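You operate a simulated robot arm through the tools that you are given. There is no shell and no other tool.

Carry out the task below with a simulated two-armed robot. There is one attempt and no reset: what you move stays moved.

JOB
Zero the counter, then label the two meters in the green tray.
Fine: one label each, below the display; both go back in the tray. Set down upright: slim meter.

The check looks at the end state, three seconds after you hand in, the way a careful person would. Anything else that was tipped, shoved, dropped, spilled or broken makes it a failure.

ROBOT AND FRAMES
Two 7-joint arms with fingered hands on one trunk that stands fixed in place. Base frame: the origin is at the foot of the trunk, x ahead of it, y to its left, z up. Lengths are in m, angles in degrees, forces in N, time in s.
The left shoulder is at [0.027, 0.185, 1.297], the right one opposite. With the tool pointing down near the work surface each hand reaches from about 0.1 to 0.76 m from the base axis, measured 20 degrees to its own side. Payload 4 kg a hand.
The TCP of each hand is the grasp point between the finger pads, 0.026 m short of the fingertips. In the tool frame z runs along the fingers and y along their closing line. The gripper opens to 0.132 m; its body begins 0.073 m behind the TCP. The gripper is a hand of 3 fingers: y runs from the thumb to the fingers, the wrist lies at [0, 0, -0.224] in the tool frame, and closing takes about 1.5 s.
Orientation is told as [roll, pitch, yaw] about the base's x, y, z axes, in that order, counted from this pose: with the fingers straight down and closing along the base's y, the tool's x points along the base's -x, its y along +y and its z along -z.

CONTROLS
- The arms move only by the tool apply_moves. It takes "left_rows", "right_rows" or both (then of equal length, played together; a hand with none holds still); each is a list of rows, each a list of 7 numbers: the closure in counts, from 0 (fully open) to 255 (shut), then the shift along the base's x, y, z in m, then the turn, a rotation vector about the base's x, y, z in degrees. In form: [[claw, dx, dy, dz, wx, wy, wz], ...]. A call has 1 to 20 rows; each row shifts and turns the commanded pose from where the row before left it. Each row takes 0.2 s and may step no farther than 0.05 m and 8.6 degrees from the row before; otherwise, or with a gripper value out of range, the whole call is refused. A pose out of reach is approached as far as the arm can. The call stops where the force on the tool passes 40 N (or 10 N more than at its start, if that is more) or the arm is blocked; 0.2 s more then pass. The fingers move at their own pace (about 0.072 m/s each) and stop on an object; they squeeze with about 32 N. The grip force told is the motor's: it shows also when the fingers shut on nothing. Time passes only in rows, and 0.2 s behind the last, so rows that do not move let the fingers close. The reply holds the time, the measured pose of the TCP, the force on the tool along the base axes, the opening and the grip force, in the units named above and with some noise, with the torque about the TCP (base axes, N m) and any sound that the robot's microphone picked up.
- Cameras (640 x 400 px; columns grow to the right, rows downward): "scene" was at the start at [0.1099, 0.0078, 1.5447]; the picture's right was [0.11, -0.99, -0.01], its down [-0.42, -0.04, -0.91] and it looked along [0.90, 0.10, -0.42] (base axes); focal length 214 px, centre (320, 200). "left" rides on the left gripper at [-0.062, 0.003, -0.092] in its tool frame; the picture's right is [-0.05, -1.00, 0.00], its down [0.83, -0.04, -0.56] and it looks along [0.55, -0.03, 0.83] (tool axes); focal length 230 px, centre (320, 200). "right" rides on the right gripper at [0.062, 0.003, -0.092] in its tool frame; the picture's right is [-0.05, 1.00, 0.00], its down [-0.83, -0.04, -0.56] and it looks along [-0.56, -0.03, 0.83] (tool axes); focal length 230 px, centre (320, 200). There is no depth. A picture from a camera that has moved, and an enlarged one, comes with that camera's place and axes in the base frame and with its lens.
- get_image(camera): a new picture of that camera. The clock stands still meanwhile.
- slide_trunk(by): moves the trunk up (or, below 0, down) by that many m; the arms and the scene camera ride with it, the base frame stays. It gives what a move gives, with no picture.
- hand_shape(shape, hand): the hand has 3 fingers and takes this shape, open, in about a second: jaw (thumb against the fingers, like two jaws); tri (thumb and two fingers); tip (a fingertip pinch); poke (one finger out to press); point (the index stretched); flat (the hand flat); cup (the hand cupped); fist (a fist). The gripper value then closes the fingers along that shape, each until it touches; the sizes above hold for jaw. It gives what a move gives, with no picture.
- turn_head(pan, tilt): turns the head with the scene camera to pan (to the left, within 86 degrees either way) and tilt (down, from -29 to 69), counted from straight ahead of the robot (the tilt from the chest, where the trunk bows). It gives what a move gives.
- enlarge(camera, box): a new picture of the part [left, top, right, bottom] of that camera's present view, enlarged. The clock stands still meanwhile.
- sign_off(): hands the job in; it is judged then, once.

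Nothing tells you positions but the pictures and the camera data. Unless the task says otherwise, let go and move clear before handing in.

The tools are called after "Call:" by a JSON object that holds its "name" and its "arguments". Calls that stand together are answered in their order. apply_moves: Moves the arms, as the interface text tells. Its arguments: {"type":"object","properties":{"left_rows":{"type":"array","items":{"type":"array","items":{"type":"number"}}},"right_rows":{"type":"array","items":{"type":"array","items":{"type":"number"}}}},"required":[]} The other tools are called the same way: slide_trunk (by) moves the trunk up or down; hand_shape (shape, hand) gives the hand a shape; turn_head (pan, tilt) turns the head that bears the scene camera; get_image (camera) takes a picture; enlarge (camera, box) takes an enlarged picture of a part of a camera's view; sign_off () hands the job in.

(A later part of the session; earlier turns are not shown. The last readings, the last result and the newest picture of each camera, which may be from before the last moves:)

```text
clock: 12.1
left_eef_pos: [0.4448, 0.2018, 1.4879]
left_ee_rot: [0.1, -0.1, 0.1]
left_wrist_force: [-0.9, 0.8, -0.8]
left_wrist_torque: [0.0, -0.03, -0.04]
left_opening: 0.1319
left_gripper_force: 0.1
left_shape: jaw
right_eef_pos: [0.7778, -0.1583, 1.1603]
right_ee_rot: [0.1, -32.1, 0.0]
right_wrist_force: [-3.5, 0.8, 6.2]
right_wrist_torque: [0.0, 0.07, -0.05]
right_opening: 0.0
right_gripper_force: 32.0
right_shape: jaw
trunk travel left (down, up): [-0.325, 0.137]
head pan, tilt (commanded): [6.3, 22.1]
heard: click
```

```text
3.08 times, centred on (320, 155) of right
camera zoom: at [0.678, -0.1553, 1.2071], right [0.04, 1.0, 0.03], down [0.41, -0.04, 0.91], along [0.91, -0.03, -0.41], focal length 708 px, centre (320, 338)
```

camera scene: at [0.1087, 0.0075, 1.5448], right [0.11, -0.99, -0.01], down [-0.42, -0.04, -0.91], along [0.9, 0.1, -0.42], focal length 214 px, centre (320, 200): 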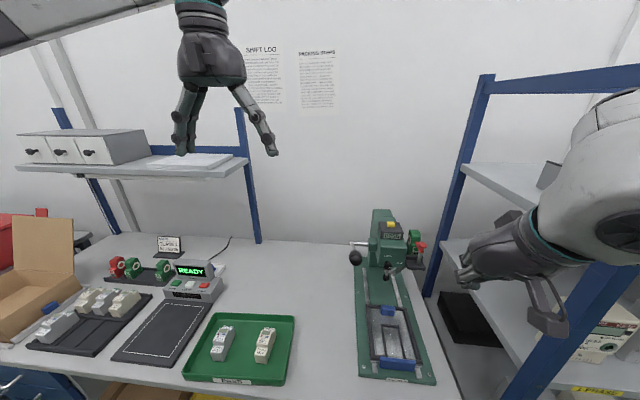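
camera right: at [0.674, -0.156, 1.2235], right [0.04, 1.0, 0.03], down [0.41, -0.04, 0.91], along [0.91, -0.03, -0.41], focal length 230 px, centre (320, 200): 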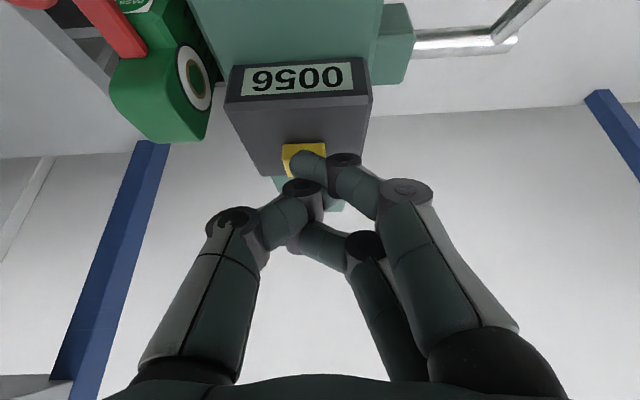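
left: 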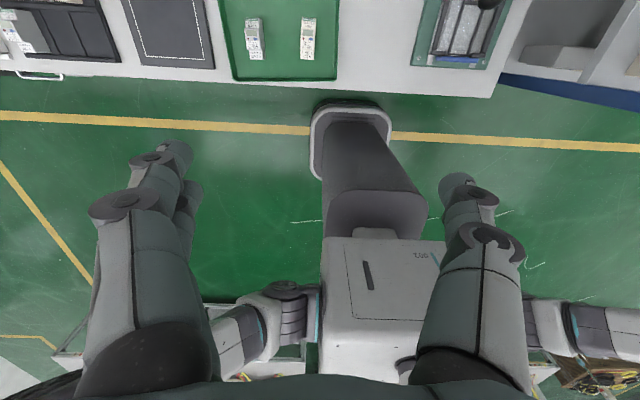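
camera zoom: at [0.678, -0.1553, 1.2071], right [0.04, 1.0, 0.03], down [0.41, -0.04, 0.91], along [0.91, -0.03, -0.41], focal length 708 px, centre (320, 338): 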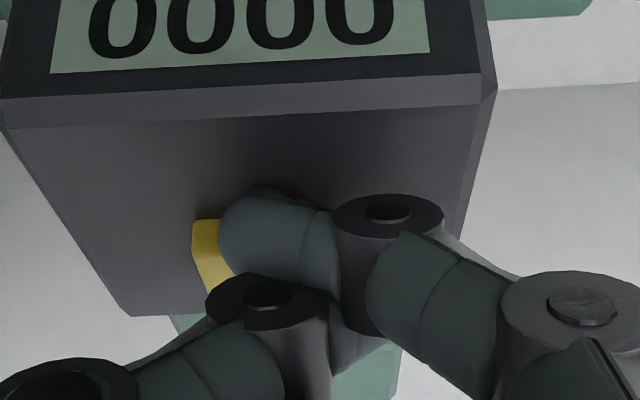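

The counter now reads 0000 with a click heard. I'll lift off the button and bring the right hand back, then look at the carriage handle and its travel.

Call:
{"name": "apply_moves", "arguments": {"right_rows": [[255, 0, 0, 0.03, 0, 0, 0], [255, 0, 0, 0.04, 0, 0, 0], [255, -0.02, 0, 0.04, 0, 0, 0], [255, -0.05, 0, 0.01, 0, 0, 0], [255, -0.05, -0.004, 0, 0, 0, 0], [255, -0.05, -0.004, 0, 0, 0, 0], [255, -0.05, -0.004, 0, 0, 8, 0], [255, -0.05, 0, 0, 0, 8, 0], [255, -0.05, 0, 0, 0, 8, 0], [255, -0.03, 0, 0, 0, 8, 0]]}}

Call:
{"name": "enlarge", "arguments": {"camera": "scene", "box": [340, 200, 450, 390]}}

Call:
{"name": "get_image", "arguments": {"camera": "right"}}

```text
refused: row 4 steps farther than a row can; nothing moved
```

```text
2.11 times, centred on (395, 295) of scene
camera zoom: at [0.1082, 0.0082, 1.5449], right [0.11, -0.99, -0.01], down [-0.42, -0.04, -0.91], along [0.9, 0.1, -0.42], focal length 452 px, centre (162, 0)
```

zoom: 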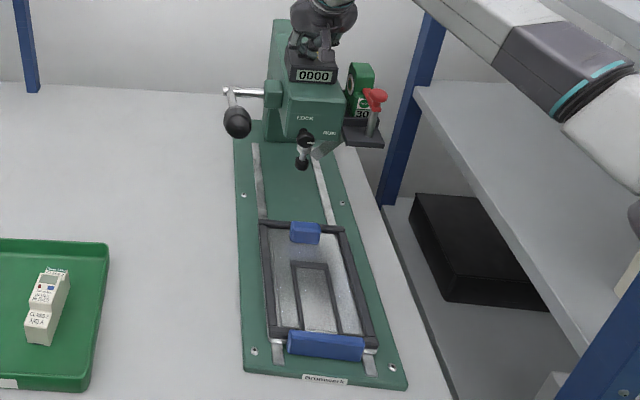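

```text
taken
camera right: at [0.678, -0.1553, 1.2071], right [0.04, 1.0, 0.03], down [0.41, -0.04, 0.91], along [0.91, -0.03, -0.41], focal length 230 px, centre (320, 200)
```

right: 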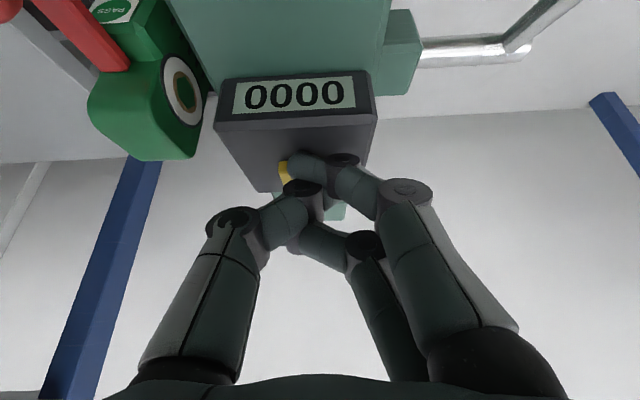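

The move was refused for too large a diagonal step; nothing moved. I'll resend it with smaller steps to lift straight off and retreat.

Call:
{"name": "apply_moves", "arguments": {"right_rows": [[255, 0, 0, 0.03, 0, 0, 0], [255, 0, 0, 0.04, 0, 0, 0], [255, -0.02, 0, 0.04, 0, 0, 0], [255, -0.04, 0, 0.01, 0, 0, 0], [255, -0.045, -0.004, 0, 0, 0, 0], [255, -0.045, -0.004, 0, 0, 0, 0], [255, -0.045, -0.004, 0, 0, 8, 0], [255, -0.045, 0, 0, 0, 8, 0], [255, -0.045, 0, 0, 0, 8, 0], [255, -0.045, 0, 0, 0, 8, 0]]}}

Call:
{"name": "get_image", "arguments": {"camera": "right"}}

Call:
{"name": "get_image", "arguments": {"camera": "scene"}}

```text
clock: 14.3
left_eef_pos: [0.445, 0.1998, 1.4871]
left_ee_rot: [-0.1, -0.1, -0.1]
left_wrist_force: [0.4, -0.8, -0.1]
left_wrist_torque: [0.01, -0.04, -0.01]
left_opening: 0.1321
left_gripper_force: 0.1
left_shape: jaw
right_eef_pos: [0.447, -0.1699, 1.2792]
right_ee_rot: [-0.2, -0.1, 0.0]
right_wrist_force: [0.0, -0.1, 0.4]
right_wrist_torque: [0.03, -0.01, 0.01]
right_opening: 0.0001
right_gripper_force: 32.2
right_shape: jaw
trunk travel left (down, up): [-0.325, 0.137]
head pan, tilt (commanded): [6.3, 22.1]
```

```text
taken
camera right: at [0.3877, -0.1674, 1.3715], right [0.05, 1.0, 0.0], down [0.83, -0.04, 0.55], along [0.55, -0.03, -0.83], focal length 230 px, centre (320, 200)
```

right: 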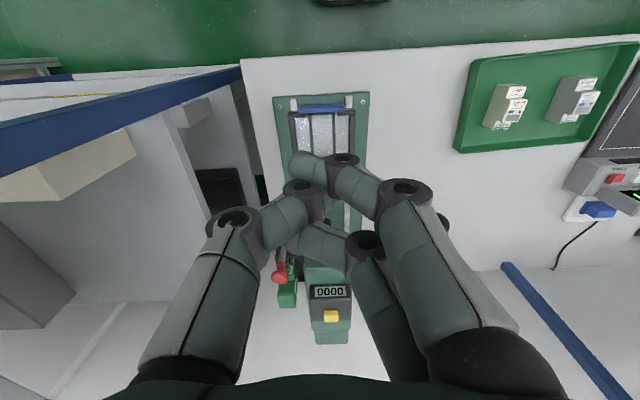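

```text
taken
camera scene: at [0.1087, 0.0076, 1.5448], right [0.11, -0.99, -0.01], down [-0.42, -0.04, -0.91], along [0.9, 0.1, -0.42], focal length 214 px, centre (320, 200)
```

scene: 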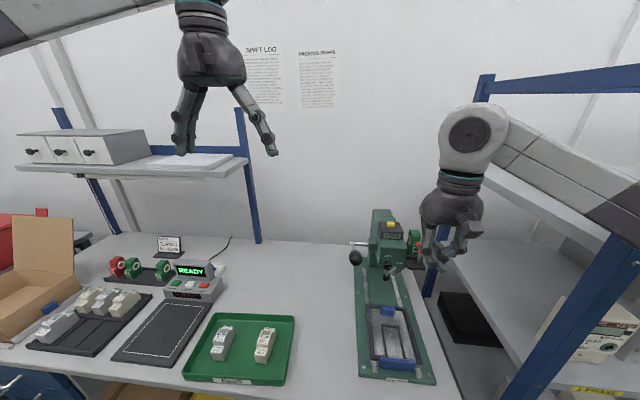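

Call:
{"name": "enlarge", "arguments": {"camera": "scene", "box": [365, 330, 430, 385]}}

Call:
{"name": "enlarge", "arguments": {"camera": "scene", "box": [365, 295, 430, 335]}}

Call:
{"name": "enlarge", "arguments": {"camera": "right", "box": [270, 90, 370, 160]}}

```text
7.27 times, centred on (398, 358) of scene
camera zoom: at [0.1087, 0.0076, 1.5448], right [0.11, -0.99, -0.01], down [-0.42, -0.04, -0.91], along [0.9, 0.1, -0.42], focal length 1560 px, centre (-244, -946)
```

zoom: 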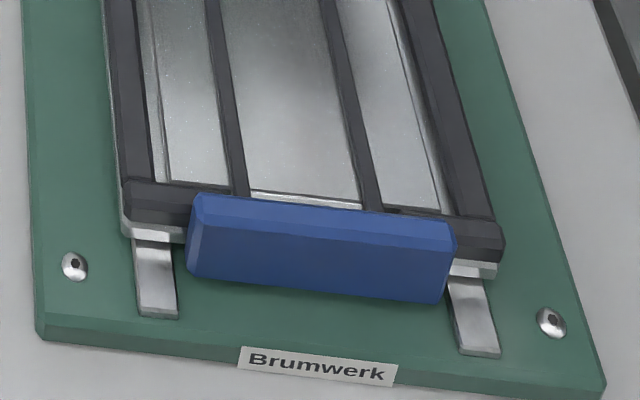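

```text
9.85 times, centred on (398, 315) of scene
camera zoom: at [0.1087, 0.0076, 1.5448], right [0.11, -0.99, -0.01], down [-0.42, -0.04, -0.91], along [0.9, 0.1, -0.42], focal length 2112 px, centre (-443, -932)
```

zoom: 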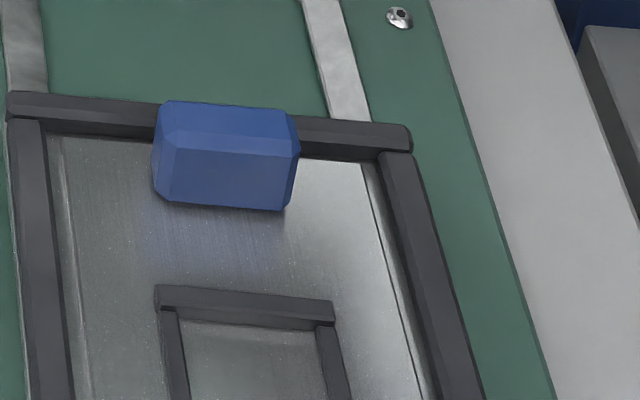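

```text
5.71 times, centred on (320, 125) of right
camera zoom: at [0.3877, -0.1674, 1.3715], right [0.05, 1.0, 0.0], down [0.83, -0.04, 0.55], along [0.55, -0.03, -0.83], focal length 1315 px, centre (320, 629)
```

zoom: 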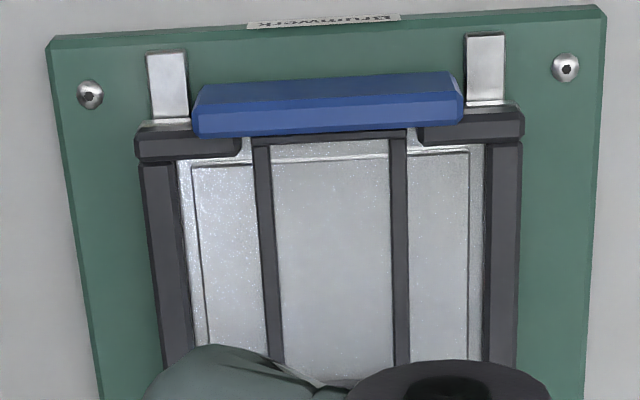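

The handle is a blue bar about 106 × 18 × 35 mm at (0.503,-0.173,0.825), and the open nest lies right behind it. I'll turn the right hand 90° about vertical so it can grip this bar front-to-back.

Call:
{"name": "apply_moves", "arguments": {"right_rows": [[255, 0, 0, 0, 0, 0, 8.5], [255, 0, 0, 0, 0, 0, 8.5], [255, 0, 0, 0, 0, 0, 8.5], [255, 0, 0, 0, 0, 0, 8.5], [255, 0, 0, 0, 0, 0, 8.5], [255, 0, 0, 0, 0, 0, 8.5], [255, 0, 0, 0, 0, 0, 8.5], [255, 0, 0, 0, 0, 0, 8.5], [255, 0, 0, 0, 0, 0, 8.5], [255, 0, 0, 0, 0, 0, 8.5], [255, 0, 0, 0, 0, 0, 5]]}}

Call:
{"name": "get_image", "arguments": {"camera": "scene"}}

Call:
{"name": "get_image", "arguments": {"camera": "right"}}

```text
clock: 16.7
left_eef_pos: [0.4466, 0.2008, 1.4863]
left_ee_rot: [0.1, 0.0, -0.1]
left_wrist_force: [0.2, 0.0, 0.4]
left_wrist_torque: [0.03, 0.01, 0.01]
left_opening: 0.1317
left_gripper_force: 0.1
left_shape: jaw
right_eef_pos: [0.4498, -0.1707, 1.2781]
right_ee_rot: [-0.1, -0.1, 90.1]
right_wrist_force: [-0.3, -0.1, -1.2]
right_wrist_torque: [-0.01, 0.01, 0.0]
right_opening: 0.0002
right_gripper_force: 32.1
right_shape: jaw
trunk travel left (down, up): [-0.325, 0.137]
head pan, tilt (commanded): [6.3, 22.1]
```

```text
taken
camera scene: at [0.1098, 0.0078, 1.5447], right [0.11, -0.99, -0.01], down [-0.42, -0.04, -0.91], along [0.9, 0.1, -0.42], focal length 214 px, centre (320, 200)
```

scene: 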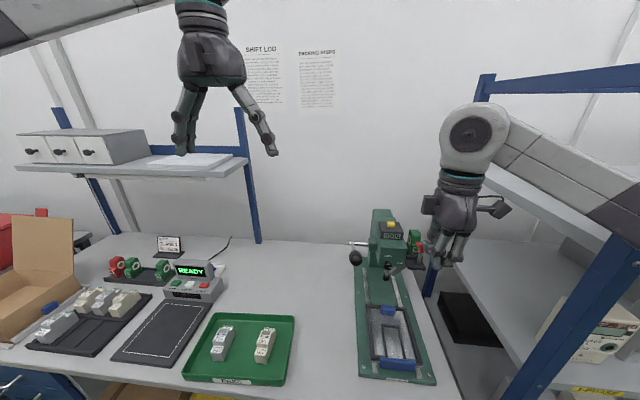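

```text
taken
camera right: at [0.447, -0.233, 1.3715], right [-1.0, 0.05, 0.0], down [0.04, 0.83, 0.56], along [0.03, 0.56, -0.83], focal length 230 px, centre (320, 200)
```

right: 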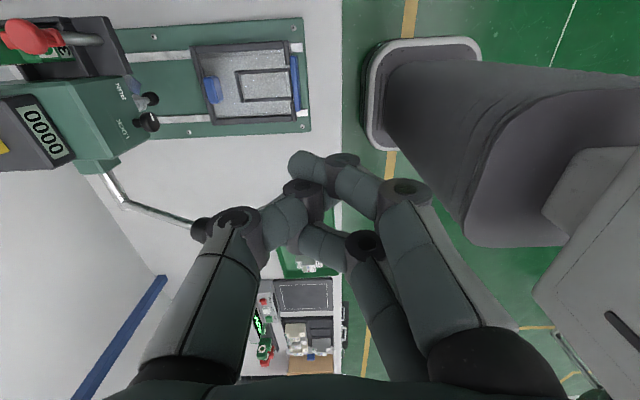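

Call:
{"name": "enlarge", "arguments": {"camera": "right", "box": [180, 30, 320, 140]}}

Call:
{"name": "enlarge", "arguments": {"camera": "right", "box": [40, 10, 220, 150]}}

```text
3.64 times, centred on (250, 85) of right
camera zoom: at [0.447, -0.233, 1.3715], right [-1.0, 0.05, 0.0], down [0.04, 0.83, 0.56], along [0.03, 0.56, -0.83], focal length 837 px, centre (574, 618)
```

zoom: 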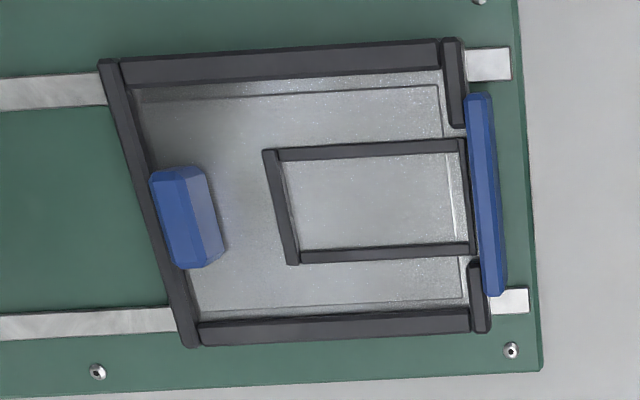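

```text
2.86 times, centred on (130, 80) of right
camera zoom: at [0.447, -0.233, 1.3715], right [-1.0, 0.05, 0.0], down [0.04, 0.83, 0.56], along [0.03, 0.56, -0.83], focal length 657 px, centre (863, 543)
```

zoom: 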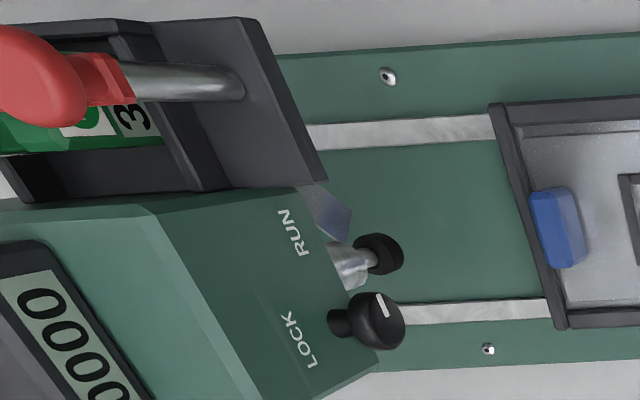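

With the yawed view I measure the nest at x 0.520–0.625 (105 × 50 mm), handle at x≈0.504, y≈-0.169. I'll partly open the right hand and lower it above the handle.

Call:
{"name": "apply_moves", "arguments": {"right_rows": [[130, 0.027, 0.001, -0.03, 0, 0, 0], [130, 0.027, 0.001, -0.03, 0, 0, 0], [130, 0, 0, -0.045, 0, 0, 0], [130, 0, 0, -0.045, 0, 0, 0], [130, 0, 0, -0.045, 0, 0, 0], [130, 0, 0, -0.045, 0, 0, 0], [130, 0, 0, -0.045, 0, 0, 0], [130, 0, 0, -0.045, 0, 0, 0], [130, 0, 0, -0.03, 0, 0, 0]]}}

Call:
{"name": "get_image", "arguments": {"camera": "right"}}

Call:
{"name": "enlarge", "arguments": {"camera": "scene", "box": [330, 250, 470, 390]}}

```text
clock: 18.7
left_eef_pos: [0.4464, 0.1991, 1.4856]
left_ee_rot: [-0.1, 0.1, -0.1]
left_wrist_force: [-0.2, 0.4, 0.1]
left_wrist_torque: [0.0, 0.03, 0.04]
left_opening: 0.1319
left_gripper_force: 0.2
left_shape: jaw
right_eef_pos: [0.5036, -0.1694, 0.9189]
right_ee_rot: [0.0, 0.0, 90.0]
right_wrist_force: [0.0, 0.3, -1.0]
right_wrist_torque: [0.01, 0.0, 0.02]
right_opening: 0.0644
right_gripper_force: 0.1
right_shape: jaw
trunk travel left (down, up): [-0.325, 0.137]
head pan, tilt (commanded): [6.3, 22.1]
```

```text
taken
camera right: at [0.5009, -0.2319, 1.0121], right [-1.0, 0.05, 0.0], down [0.04, 0.83, 0.56], along [0.03, 0.56, -0.83], focal length 230 px, centre (320, 200)
```

right: 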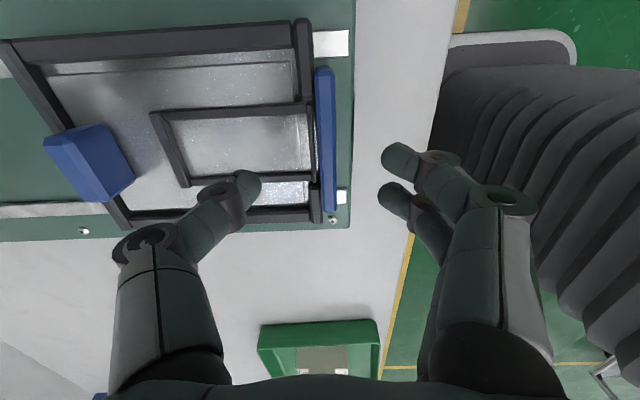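

```text
2.86 times, centred on (400, 320) of scene
camera zoom: at [0.11, 0.0076, 1.5447], right [0.11, -0.99, -0.01], down [-0.42, -0.04, -0.91], along [0.9, 0.1, -0.42], focal length 613 px, centre (91, -143)
```

zoom: 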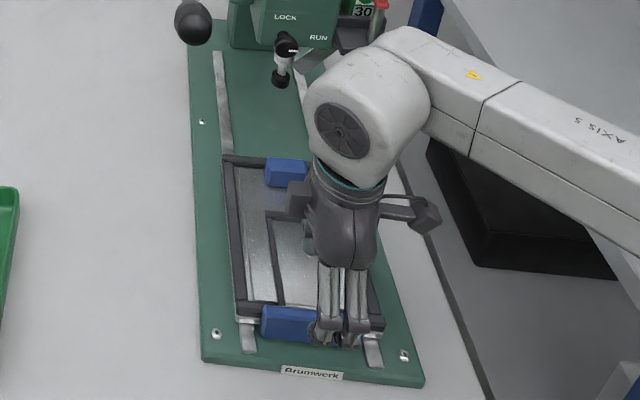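

The hand straddles the handle in x with clearance on both sides. I'll lower until the fingers overlap the bar's height by about 15 mm, then check.

Call:
{"name": "apply_moves", "arguments": {"right_rows": [[130, 0, 0.002, -0.02, 0, 0, 0], [130, 0, 0, -0.02, 0, 0, 0], [130, 0, 0, -0.015, 0, 0, 0], [130, 0, 0, -0.01, 0, 0, 0]]}}

Call:
{"name": "get_image", "arguments": {"camera": "right"}}

Call:
{"name": "enlarge", "arguments": {"camera": "scene", "box": [360, 310, 440, 390]}}

```text
clock: 19.7
left_eef_pos: [0.4444, 0.2, 1.4873]
left_ee_rot: [0.1, -0.1, 0.1]
left_wrist_force: [-0.3, -0.5, -0.2]
left_wrist_torque: [0.03, -0.01, -0.03]
left_opening: 0.1318
left_gripper_force: 0.0
left_shape: jaw
right_eef_pos: [0.5101, -0.1648, 0.866]
right_ee_rot: [-1.1, -0.5, 89.7]
right_wrist_force: [-1.3, -3.2, 21.2]
right_wrist_torque: [-0.17, -0.95, -0.19]
right_opening: 0.064
right_gripper_force: 0.1
right_shape: jaw
trunk travel left (down, up): [-0.325, 0.137]
head pan, tilt (commanded): [6.3, 22.1]
stopped in row 4 (right hand): the force on the tool passed its limit at 46 N (the readings are from after the stop); the commanded pose is now the measured one
```

```text
taken
camera right: at [0.5045, -0.229, 0.9589], right [-1.0, 0.06, -0.02], down [0.04, 0.83, 0.56], along [0.05, 0.56, -0.83], focal length 230 px, centre (320, 200)
```

right: 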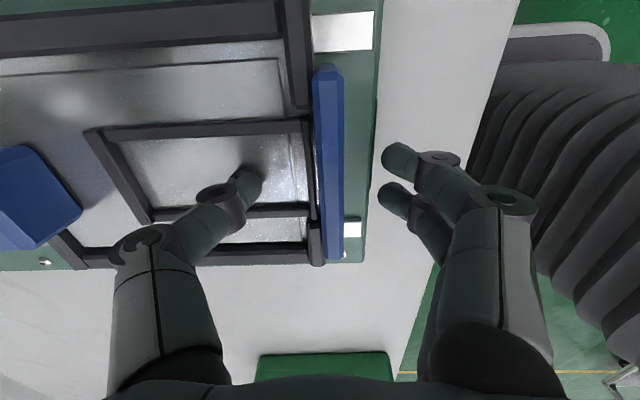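

```text
5.00 times, centred on (400, 350) of scene
camera zoom: at [0.1073, 0.0077, 1.545], right [0.11, -0.99, -0.01], down [-0.42, -0.04, -0.91], along [0.9, 0.1, -0.42], focal length 1072 px, centre (-80, -550)
```

zoom: 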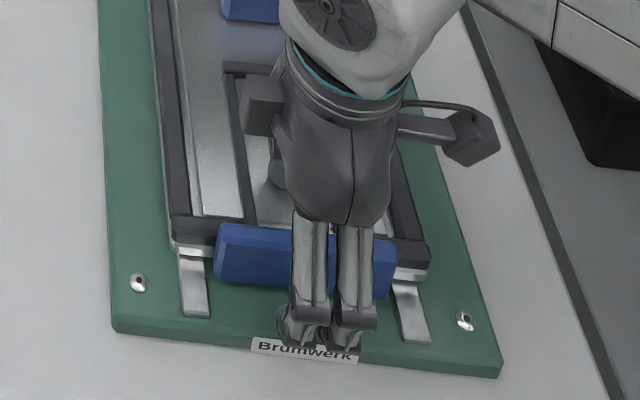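

The thumb tip touched the nest floor, which tells me the floor is at z≈0.84 (higher than I estimated) and the handle top ≈0.866. I'll rise 4 mm, recentre, and close on the handle.

Call:
{"name": "apply_moves", "arguments": {"right_rows": [[130, 0, 0, 0.005, 1.1, 0.5, 0.3], [130, -0.005, -0.002, 0, 0, 0, 0], [255, 0, 0, 0, 0, 0, 0], [255, 0, 0, 0, 0, 0, 0], [255, 0, 0, 0, 0, 0, 0], [255, 0, 0, 0, 0, 0, 0], [255, 0, 0, 0, 0, 0, 0]]}}

Call:
{"name": "get_image", "arguments": {"camera": "right"}}

```text
clock: 21.3
left_eef_pos: [0.4459, 0.1995, 1.4872]
left_ee_rot: [0.0, 0.0, 0.1]
left_wrist_force: [0.2, 0.2, -0.6]
left_wrist_torque: [0.01, 0.0, -0.02]
left_opening: 0.132
left_gripper_force: 0.0
left_shape: jaw
right_eef_pos: [0.5027, -0.1679, 0.8686]
right_ee_rot: [-0.3, -1.4, 90.1]
right_wrist_force: [-0.6, 0.6, 5.2]
right_wrist_torque: [-0.02, -0.2, 0.02]
right_opening: 0.0122
right_gripper_force: 31.5
right_shape: jaw
trunk travel left (down, up): [-0.325, 0.137]
head pan, tilt (commanded): [6.3, 22.1]
```

```text
taken
camera right: at [0.5004, -0.233, 0.9597], right [-1.0, 0.05, 0.0], down [0.04, 0.82, 0.58], along [0.03, 0.57, -0.82], focal length 230 px, centre (320, 200)
```

right: 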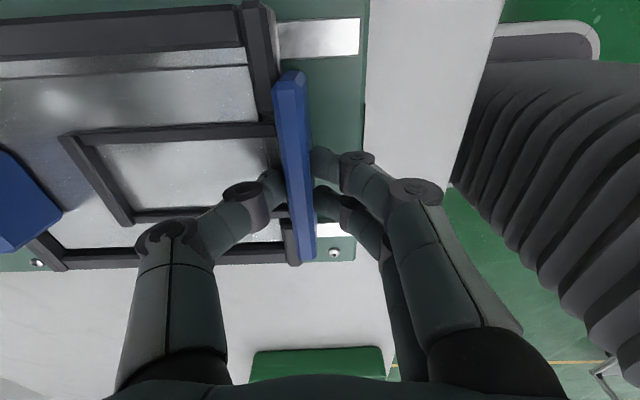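

The handle is held (12 mm thick), but a vertical hand would hit the knob before the nest reaches the ram. I'll release, lift, turn back to yaw 0 and tilt 30° back so I can hold the bar by its ends instead.

Call:
{"name": "apply_moves", "arguments": {"right_rows": [[130, 0, 0, 0, 0, 0, 0], [130, 0, 0, 0, 0, 0, 0], [130, 0, 0, 0.02, 0, 0, 0], [130, 0, 0, 0.04, 0, 0, 0], [130, 0, 0, 0.04, 0, 0, 0], [130, 0, 0, 0.04, 0, 0, 0], [130, -0.02, 0, 0, 0, 0, -8.5], [130, -0.02, 0, 0, 0, 0, -8.5], [130, 0, 0, 0, 0, 0, -8.5], [130, 0, 0, 0, 0, 0, -8.5], [130, 0, 0, 0, 0, 0, -8.5], [130, 0, 0, 0, 0, 0, -8.5], [130, 0, 0, 0, 0, 0, -8.5], [130, 0, 0, 0, 0, 0, -8.5], [130, 0, 0, 0, 0, 0, -8.5], [130, 0, 0, 0, 0, 0, -8.5], [0, 0, 0, 0, 0, 0, -5], [0, 0, 0, 0, 0, -8, 0], [0, 0, 0, 0, 0, -8, 0], [0, 0, 0, 0, 0, -8, 0]]}}

Call:
{"name": "get_image", "arguments": {"camera": "right"}}

Call:
{"name": "enlarge", "arguments": {"camera": "scene", "box": [330, 220, 470, 390]}}

```text
clock: 25.5
left_eef_pos: [0.4454, 0.2004, 1.4867]
left_ee_rot: [0.1, -0.1, 0.1]
left_wrist_force: [0.1, 0.3, 0.2]
left_wrist_torque: [0.04, 0.02, 0.01]
left_opening: 0.1317
left_gripper_force: 0.1
left_shape: jaw
right_eef_pos: [0.4627, -0.17, 1.008]
right_ee_rot: [-0.1, -25.5, 0.2]
right_wrist_force: [-0.7, -0.4, -0.2]
right_wrist_torque: [0.01, 0.03, 0.05]
right_opening: 0.132
right_gripper_force: 0.1
right_shape: jaw
trunk travel left (down, up): [-0.325, 0.137]
head pan, tilt (commanded): [6.3, 22.1]
```

```text
taken
camera right: at [0.3686, -0.1659, 1.0652], right [0.05, 1.0, 0.02], down [0.51, -0.04, 0.86], along [0.86, -0.03, -0.51], focal length 230 px, centre (320, 200)
```

right: 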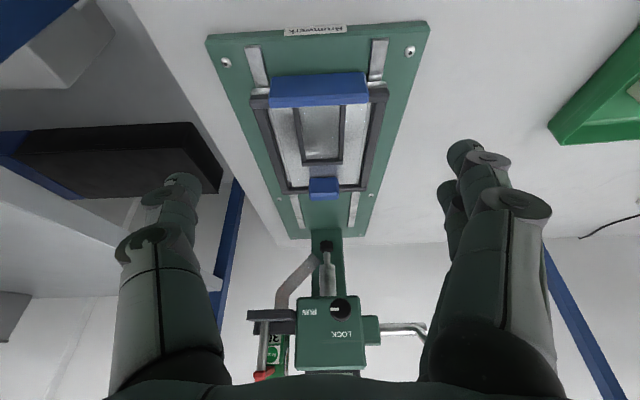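

```text
2.35 times, centred on (400, 305) of scene
camera zoom: at [0.1093, 0.0076, 1.5447], right [0.11, -0.99, -0.01], down [-0.42, -0.04, -0.91], along [0.9, 0.1, -0.42], focal length 505 px, centre (132, -47)
```

zoom: 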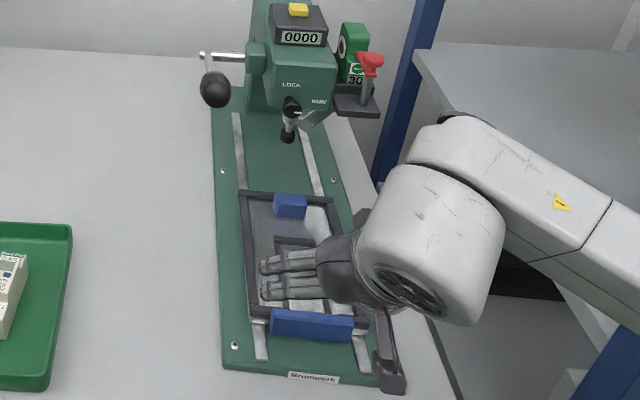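

The view confirms the press centreline y≈-0.169 and handle at x≈0.508. I'll lower the tilted open hand so thumb and fingers come down outside the bar's two ends.

Call:
{"name": "apply_moves", "arguments": {"right_rows": [[0, 0.015, 0, -0.03, 0, 0, 0], [0, 0.015, 0.001, -0.03, 0, 0, 0], [0, 0, 0, -0.03, 0, 0, 0], [0, 0, 0, -0.025, 0, 0, 0], [0, 0, 0, -0.013, 0, 0, 0], [0, 0, 0, -0.008, 0, 0, 0]]}}

Call:
{"name": "get_image", "arguments": {"camera": "right"}}

Call:
{"name": "enlarge", "arguments": {"camera": "scene", "box": [360, 310, 440, 390]}}

```text
clock: 26.9
left_eef_pos: [0.4455, 0.1999, 1.4874]
left_ee_rot: [0.0, 0.0, 0.1]
left_wrist_force: [1.1, -0.2, 0.2]
left_wrist_torque: [0.0, 0.02, 0.01]
left_opening: 0.132
left_gripper_force: 0.0
left_shape: jaw
right_eef_pos: [0.4929, -0.1669, 0.871]
right_ee_rot: [-0.1, -25.4, 0.1]
right_wrist_force: [0.4, 0.4, -0.1]
right_wrist_torque: [0.03, 0.0, 0.04]
right_opening: 0.132
right_gripper_force: 0.1
right_shape: jaw
trunk travel left (down, up): [-0.325, 0.137]
head pan, tilt (commanded): [6.3, 22.1]
```

```text
taken
camera right: at [0.3984, -0.1643, 0.9291], right [0.05, 1.0, 0.02], down [0.51, -0.04, 0.86], along [0.86, -0.03, -0.51], focal length 230 px, centre (320, 200)
```

right: 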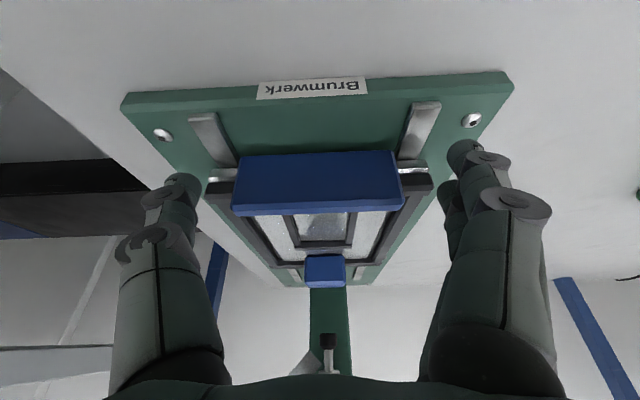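

```text
5.00 times, centred on (400, 350) of scene
camera zoom: at [0.1096, 0.0077, 1.5447], right [0.11, -0.99, -0.01], down [-0.42, -0.04, -0.91], along [0.9, 0.1, -0.42], focal length 1072 px, centre (-80, -550)
```

zoom: 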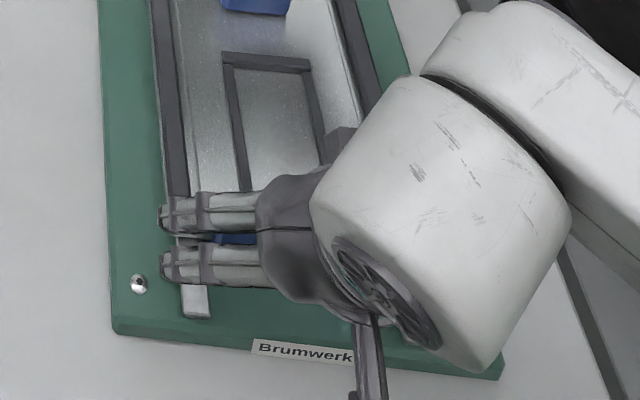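

The fingers are outside both ends of the bar. I'll close on it.

Call:
{"name": "apply_moves", "arguments": {"right_rows": [[255, 0, 0, 0, 0, 0, 0], [255, 0, 0, 0, 0, 0, 0], [255, 0, 0, 0, 0, 0, 0], [255, 0, 0, 0, 0, 0, 0], [255, 0, 0, 0, 0, 0, 0]]}}

Call:
{"name": "get_image", "arguments": {"camera": "right"}}

```text
clock: 28.1
left_eef_pos: [0.4458, 0.2, 1.4872]
left_ee_rot: [0.1, 0.1, 0.0]
left_wrist_force: [0.9, 0.9, -0.2]
left_wrist_torque: [0.0, 0.02, 0.0]
left_opening: 0.1321
left_gripper_force: 0.0
left_shape: jaw
right_eef_pos: [0.4922, -0.168, 0.8705]
right_ee_rot: [-0.3, -25.4, 0.0]
right_wrist_force: [-1.3, -2.1, -0.3]
right_wrist_torque: [-0.14, 0.0, -0.06]
right_opening: 0.061
right_gripper_force: 18.2
right_shape: jaw
trunk travel left (down, up): [-0.325, 0.137]
head pan, tilt (commanded): [6.3, 22.1]
```

```text
taken
camera right: at [0.3986, -0.1646, 0.9292], right [0.05, 1.0, 0.02], down [0.51, -0.04, 0.86], along [0.86, -0.03, -0.51], focal length 230 px, centre (320, 200)
```

right: 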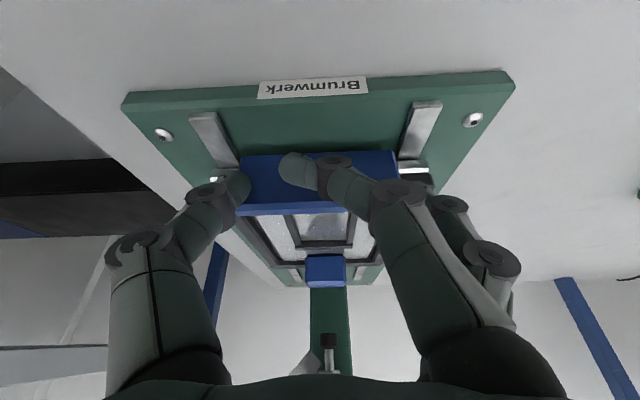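

The thumb and one finger hold the ends while the other finger lies across the front face, good for pushing. I'll push the empty carriage forward in modest steps to learn its travel.

Call:
{"name": "apply_moves", "arguments": {"right_rows": [[255, 0.01, 0, 0, 0, 0, 0], [255, 0.02, 0, 0, 0, 0, 0], [255, 0.02, 0, 0, 0, 0, 0], [255, 0.02, 0, 0, 0, 0, 0], [255, 0.02, 0, 0, 0, 0, 0]]}}

Call:
{"name": "get_image", "arguments": {"camera": "right"}}

Call:
{"name": "enlarge", "arguments": {"camera": "scene", "box": [330, 220, 470, 390]}}

```text
clock: 29.3
left_eef_pos: [0.4464, 0.1999, 1.4862]
left_ee_rot: [0.0, 0.1, 0.0]
left_wrist_force: [-0.3, -0.5, -0.3]
left_wrist_torque: [0.03, 0.01, 0.0]
left_opening: 0.1319
left_gripper_force: 0.0
left_shape: jaw
right_eef_pos: [0.5845, -0.1693, 0.872]
right_ee_rot: [-0.2, -25.5, 0.0]
right_wrist_force: [0.6, -7.6, 4.9]
right_wrist_torque: [-0.66, -0.04, -0.17]
right_opening: 0.0605
right_gripper_force: 31.6
right_shape: jaw
trunk travel left (down, up): [-0.325, 0.137]
head pan, tilt (commanded): [6.3, 22.1]
```

```text
taken
camera right: at [0.4895, -0.1656, 0.9291], right [0.05, 1.0, 0.02], down [0.51, -0.04, 0.86], along [0.86, -0.03, -0.51], focal length 230 px, centre (320, 200)
```

right: 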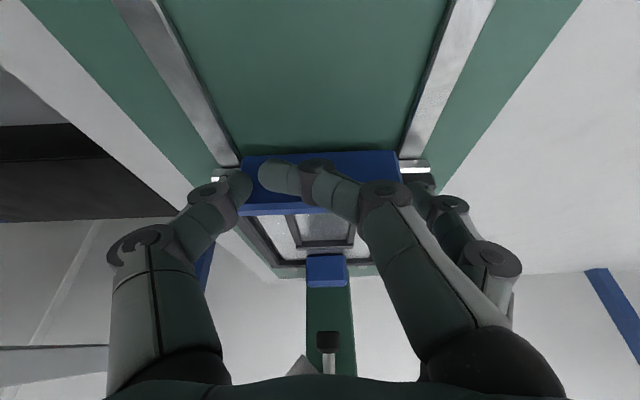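

```text
2.35 times, centred on (400, 305) of scene
camera zoom: at [0.1099, 0.007, 1.5448], right [0.11, -0.99, -0.01], down [-0.42, -0.04, -0.91], along [0.9, 0.1, -0.42], focal length 505 px, centre (132, -47)
```

zoom: 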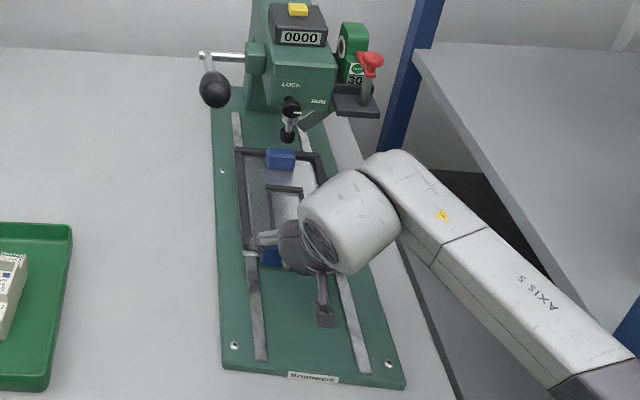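

Call:
{"name": "apply_moves", "arguments": {"right_rows": [[255, 0.02, 0, 0, 0, 0, 0], [255, 0.02, 0, 0, 0, 0, 0], [255, 0.01, 0, 0, 0, 0, 0], [255, 0.01, 0, 0, 0, 0, 0]]}}

Call:
{"name": "get_image", "arguments": {"camera": "right"}}

Call:
{"name": "enlarge", "arguments": {"camera": "scene", "box": [340, 200, 440, 330]}}

```text
clock: 30.3
left_eef_pos: [0.4461, 0.1997, 1.4868]
left_ee_rot: [0.0, 0.0, -0.1]
left_wrist_force: [-0.2, -0.6, -0.1]
left_wrist_torque: [-0.02, 0.05, -0.03]
left_opening: 0.132
left_gripper_force: 0.1
left_shape: jaw
right_eef_pos: [0.6426, -0.1677, 0.8708]
right_ee_rot: [-0.2, -25.4, 0.2]
right_wrist_force: [-0.4, -8.2, 3.1]
right_wrist_torque: [-0.6, -0.03, -0.21]
right_opening: 0.0602
right_gripper_force: 32.0
right_shape: jaw
trunk travel left (down, up): [-0.325, 0.137]
head pan, tilt (commanded): [6.3, 22.1]
```

```text
taken
camera right: at [0.5491, -0.1656, 0.9292], right [0.05, 1.0, 0.02], down [0.51, -0.04, 0.86], along [0.86, -0.03, -0.51], focal length 230 px, centre (320, 200)
```

right: 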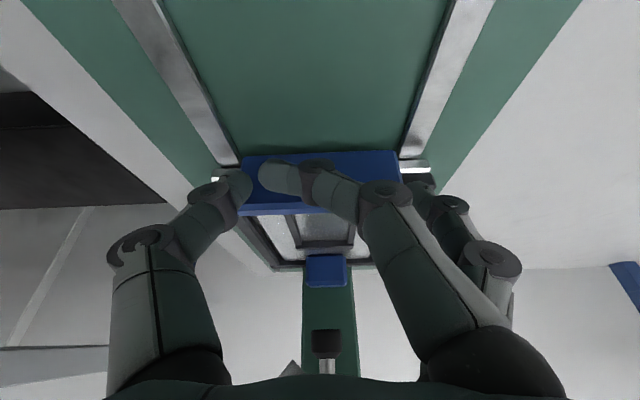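

```text
3.08 times, centred on (390, 265) of scene
camera zoom: at [0.11, 0.0069, 1.5447], right [0.11, -0.99, -0.01], down [-0.42, -0.04, -0.91], along [0.9, 0.1, -0.42], focal length 660 px, centre (105, 0)
```

zoom: 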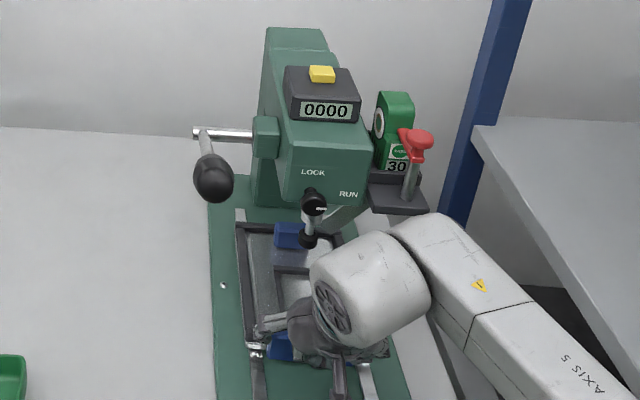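

Call:
{"name": "apply_moves", "arguments": {"right_rows": [[255, 0.01, 0, 0, 0, 0, 0], [255, 0.01, 0, 0, 0, 0, 0], [255, 0.01, 0, 0, 0, 0, 0]]}}

Call:
{"name": "get_image", "arguments": {"camera": "right"}}

Call:
{"name": "enlarge", "arguments": {"camera": "scene", "box": [340, 200, 440, 330]}}

```text
clock: 31.1
left_eef_pos: [0.4475, 0.1983, 1.4854]
left_ee_rot: [0.0, 0.0, 0.1]
left_wrist_force: [-0.1, -0.5, 0.5]
left_wrist_torque: [0.01, -0.02, 0.0]
left_opening: 0.1317
left_gripper_force: 0.0
left_shape: jaw
right_eef_pos: [0.6721, -0.1682, 0.8716]
right_ee_rot: [-0.2, -25.4, 0.0]
right_wrist_force: [-1.0, -9.4, 2.2]
right_wrist_torque: [-0.56, -0.04, -0.13]
right_opening: 0.0601
right_gripper_force: 32.0
right_shape: jaw
trunk travel left (down, up): [-0.325, 0.137]
head pan, tilt (commanded): [6.3, 22.1]
```

```text
taken
camera right: at [0.5787, -0.1655, 0.9293], right [0.05, 1.0, 0.02], down [0.51, -0.04, 0.86], along [0.86, -0.03, -0.51], focal length 230 px, centre (320, 200)
```

right: 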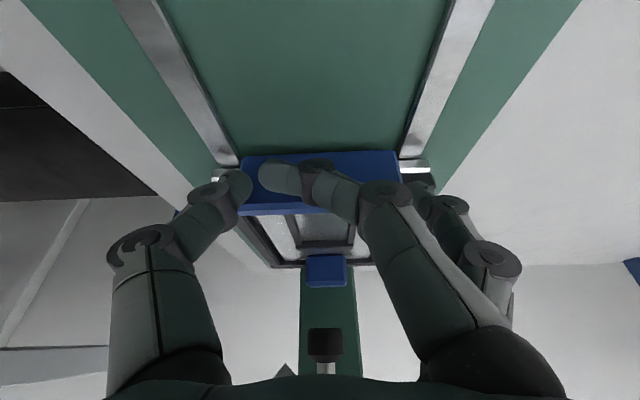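

```text
3.08 times, centred on (390, 265) of scene
camera zoom: at [0.1096, 0.0067, 1.5447], right [0.11, -0.99, -0.01], down [-0.42, -0.04, -0.91], along [0.9, 0.1, -0.42], focal length 660 px, centre (105, 0)
```

zoom: 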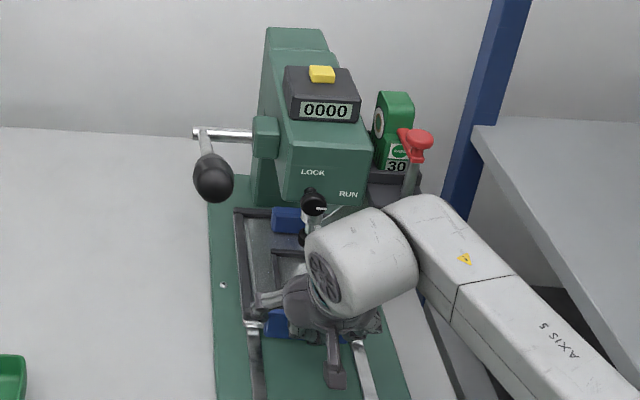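

No stop yet at 0.18 m of travel, and clearance to the knob is still about 5 cm. I'll continue in 1 cm steps watching for a stop.

Call:
{"name": "apply_moves", "arguments": {"right_rows": [[255, 0.01, 0, 0, 0, 0, 0], [255, 0.01, 0, 0, 0, 0, 0]]}}

Call:
{"name": "get_image", "arguments": {"camera": "right"}}

```text
clock: 31.7
left_eef_pos: [0.4406, 0.1998, 1.4881]
left_ee_rot: [0.1, -0.2, 0.1]
left_wrist_force: [0.9, 0.1, 0.0]
left_wrist_torque: [0.04, 0.06, 0.02]
left_opening: 0.1321
left_gripper_force: 0.0
left_shape: jaw
right_eef_pos: [0.6801, -0.1674, 0.8694]
right_ee_rot: [-0.3, -24.4, -0.1]
right_wrist_force: [-36.2, -8.8, 20.6]
right_wrist_torque: [-0.75, 0.23, -0.75]
right_opening: 0.0591
right_gripper_force: 32.2
right_shape: jaw
trunk travel left (down, up): [-0.325, 0.137]
head pan, tilt (commanded): [6.3, 22.1]
stopped in row 2 (right hand): the force on the tool passed its limit at 45 N (the readings are from after the stop); the commanded pose is now the measured one
```

```text
taken
camera right: at [0.5865, -0.1645, 0.9291], right [0.05, 1.0, 0.02], down [0.53, -0.04, 0.85], along [0.85, -0.03, -0.53], focal length 230 px, centre (320, 200)
```

right: 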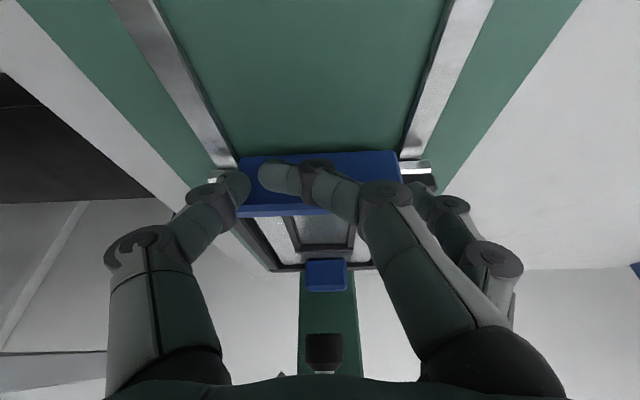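

The carriage hit its stop at about 0.187 m of travel, putting the nest under the ram. I'll bring the left hand around at height so its camera can view ram and nest from the side.

Call:
{"name": "apply_moves", "arguments": {"left_rows": [[0, 0, 0, 0, 0, 0, 8.5], [0, 0, 0, 0, 0, 0, 8.5], [0, 0, 0, 0, 0, 0, 8.5], [0, 0, 0, 0, 0, 0, 8.5], [0, 0, 0, 0, 0, 0, 8.5], [0, 0, 0, 0, 0, 0, 8.5], [0, 0, 0, 0, 0, 0, 8.5], [0, 0, 0, 0, 0, 0, 8.5], [0, 0, 0, 0, 0, 0, 8.5], [0, 0, 0, 0, 0, 0, 8.5], [0, 0, 0, 0, 0, 0, 5], [0, 0, 0, -0.03, -8, 0, 0], [0, 0, 0, -0.03, -8, 0, 0], [0, 0, 0, -0.03, -8, 0, 0], [0, 0, 0, -0.03, -6, 0, 0]]}}

Call:
{"name": "get_image", "arguments": {"camera": "left"}}

Call:
{"name": "get_image", "arguments": {"camera": "scene"}}

```text
clock: 34.9
left_eef_pos: [0.4392, 0.1998, 1.3686]
left_ee_rot: [-0.3, 30.2, 89.9]
left_wrist_force: [1.1, -0.6, -0.4]
left_wrist_torque: [0.01, -0.03, 0.0]
left_opening: 0.1318
left_gripper_force: 0.0
left_shape: jaw
right_eef_pos: [0.6792, -0.167, 0.8696]
right_ee_rot: [-0.4, -24.4, 0.0]
right_wrist_force: [-33.8, -9.8, 12.9]
right_wrist_torque: [-0.34, 0.35, -0.93]
right_opening: 0.0586
right_gripper_force: 31.8
right_shape: jaw
trunk travel left (down, up): [-0.325, 0.137]
head pan, tilt (commanded): [6.3, 22.1]
```

```text
taken
camera left: at [0.437, 0.3004, 1.4177], right [1.0, 0.05, -0.02], down [0.04, -0.44, 0.9], along [0.03, -0.9, -0.44], focal length 230 px, centre (320, 200)
```

left: 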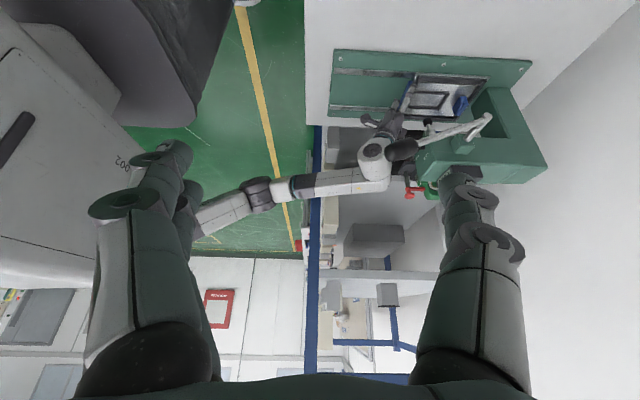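

```text
taken
camera scene: at [0.103, 0.0086, 1.5452], right [0.11, -0.99, 0.0], down [-0.42, -0.04, -0.91], along [0.9, 0.1, -0.42], focal length 214 px, centre (320, 200)
```

scene: 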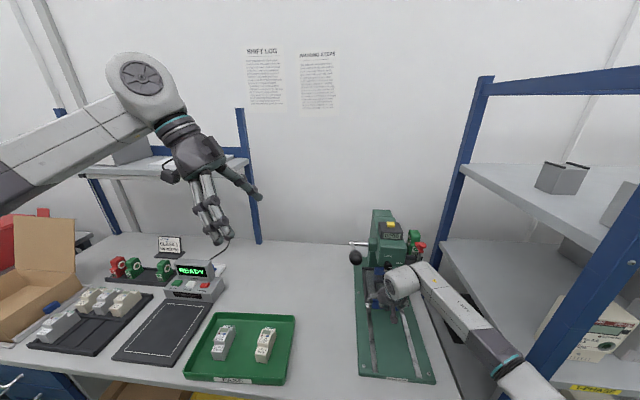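

The side view works. I'll ease the right hand's push slightly and bring the left camera closer, level with the ram.

Call:
{"name": "apply_moves", "arguments": {"left_rows": [[0, 0.04, 0, -0.02, 0, 0, 0], [0, 0.04, 0, -0.02, 0, 0, 0], [0, 0.04, 0, -0.02, 0, 0, 0], [0, 0.04, 0, -0.02, 0, 0, 0], [0, 0.04, 0, -0.02, 0, 0, 0], [0, 0.04, 0, -0.02, 0, 0, 0], [0, 0.03, -0.01, -0.035, 0, 0, 0], [0, 0.02, -0.01, -0.04, 0, 0, 0], [0, 0.01, -0.01, -0.045, 0, 0, 0], [0, 0, -0.01, -0.045, 0, 0, 0], [0, 0, -0.01, -0.045, 0, 0, 0]], "right_rows": [[255, -0.004, 0, 0, 0, 0, 0], [255, 0, 0, 0, 0, 0, 0], [255, 0, 0, 0, 0, 0, 0], [255, 0, 0, 0, 0, 0, 0], [255, 0, 0, 0, 0, 0, 0], [255, 0, 0, 0, 0, 0, 0], [255, 0, 0, 0, 0, 0, 0], [255, 0, 0, 0, 0, 0, 0], [255, 0, 0, 0, 0, 0, 0], [255, 0, 0, 0, 0, 0, 0], [255, 0, 0, 0, 0, 0, 0]]}}

Call:
{"name": "get_image", "arguments": {"camera": "left"}}

Call:
{"name": "get_image", "arguments": {"camera": "scene"}}

```text
clock: 37.3
left_eef_pos: [0.7394, 0.1476, 1.0563]
left_ee_rot: [-0.2, 30.0, 90.0]
left_wrist_force: [0.2, 0.2, -0.1]
left_wrist_torque: [0.04, 0.0, 0.0]
left_opening: 0.1319
left_gripper_force: 0.1
left_shape: jaw
left hand out of reach, approached as far as the arm can: row 9
right_eef_pos: [0.6789, -0.1671, 0.8692]
right_ee_rot: [-0.1, -24.8, 0.0]
right_wrist_force: [-8.4, -8.7, 15.9]
right_wrist_torque: [-0.64, -0.17, -0.22]
right_opening: 0.0584
right_gripper_force: 32.0
right_shape: jaw
trunk travel left (down, up): [-0.325, 0.137]
head pan, tilt (commanded): [6.3, 22.1]
```

```text
taken
camera left: at [0.7364, 0.2481, 1.1048], right [1.0, 0.05, -0.02], down [0.04, -0.44, 0.9], along [0.03, -0.9, -0.44], focal length 230 px, centre (320, 200)
```

left: 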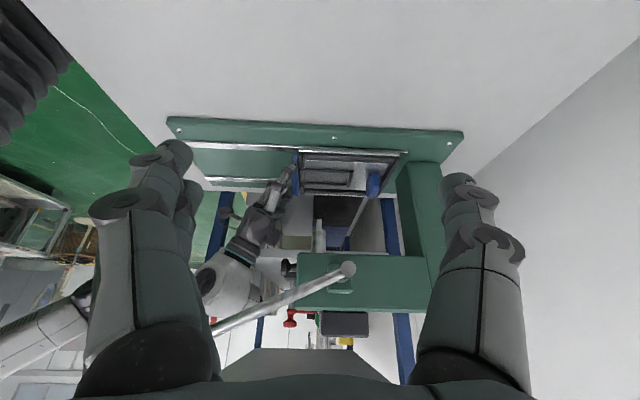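

```text
taken
camera scene: at [0.1061, 0.0058, 1.5451], right [0.11, -0.99, -0.01], down [-0.42, -0.04, -0.91], along [0.9, 0.1, -0.42], focal length 214 px, centre (320, 200)
```

scene: 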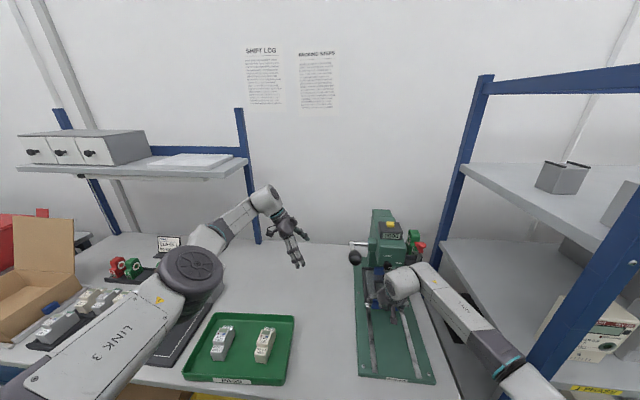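

Call:
{"name": "enlarge", "arguments": {"camera": "left", "box": [270, 120, 430, 260]}}

Call:
{"name": "enlarge", "arguments": {"camera": "left", "box": [300, 140, 390, 210]}}

```text
2.86 times, centred on (350, 190) of left
camera zoom: at [0.7364, 0.2481, 1.1048], right [1.0, 0.05, -0.02], down [0.04, -0.44, 0.9], along [0.03, -0.9, -0.44], focal length 657 px, centre (234, 229)
```

zoom: 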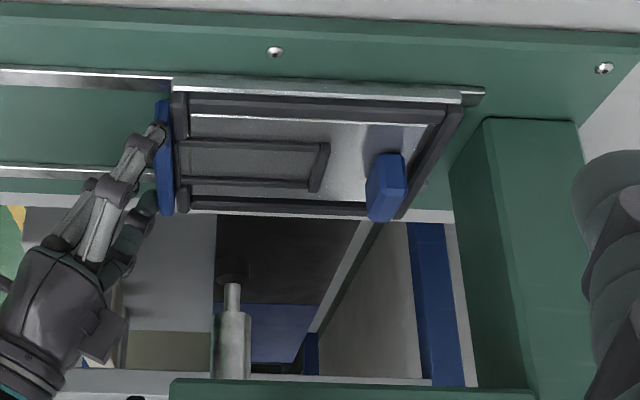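

```text
5.71 times, centred on (345, 175) of left
camera zoom: at [0.7364, 0.2481, 1.1048], right [1.0, 0.05, -0.02], down [0.04, -0.44, 0.9], along [0.03, -0.9, -0.44], focal length 1315 px, centre (177, 343)
```

zoom: 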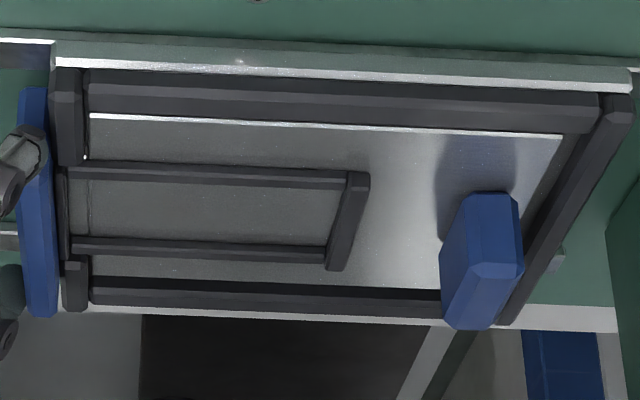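

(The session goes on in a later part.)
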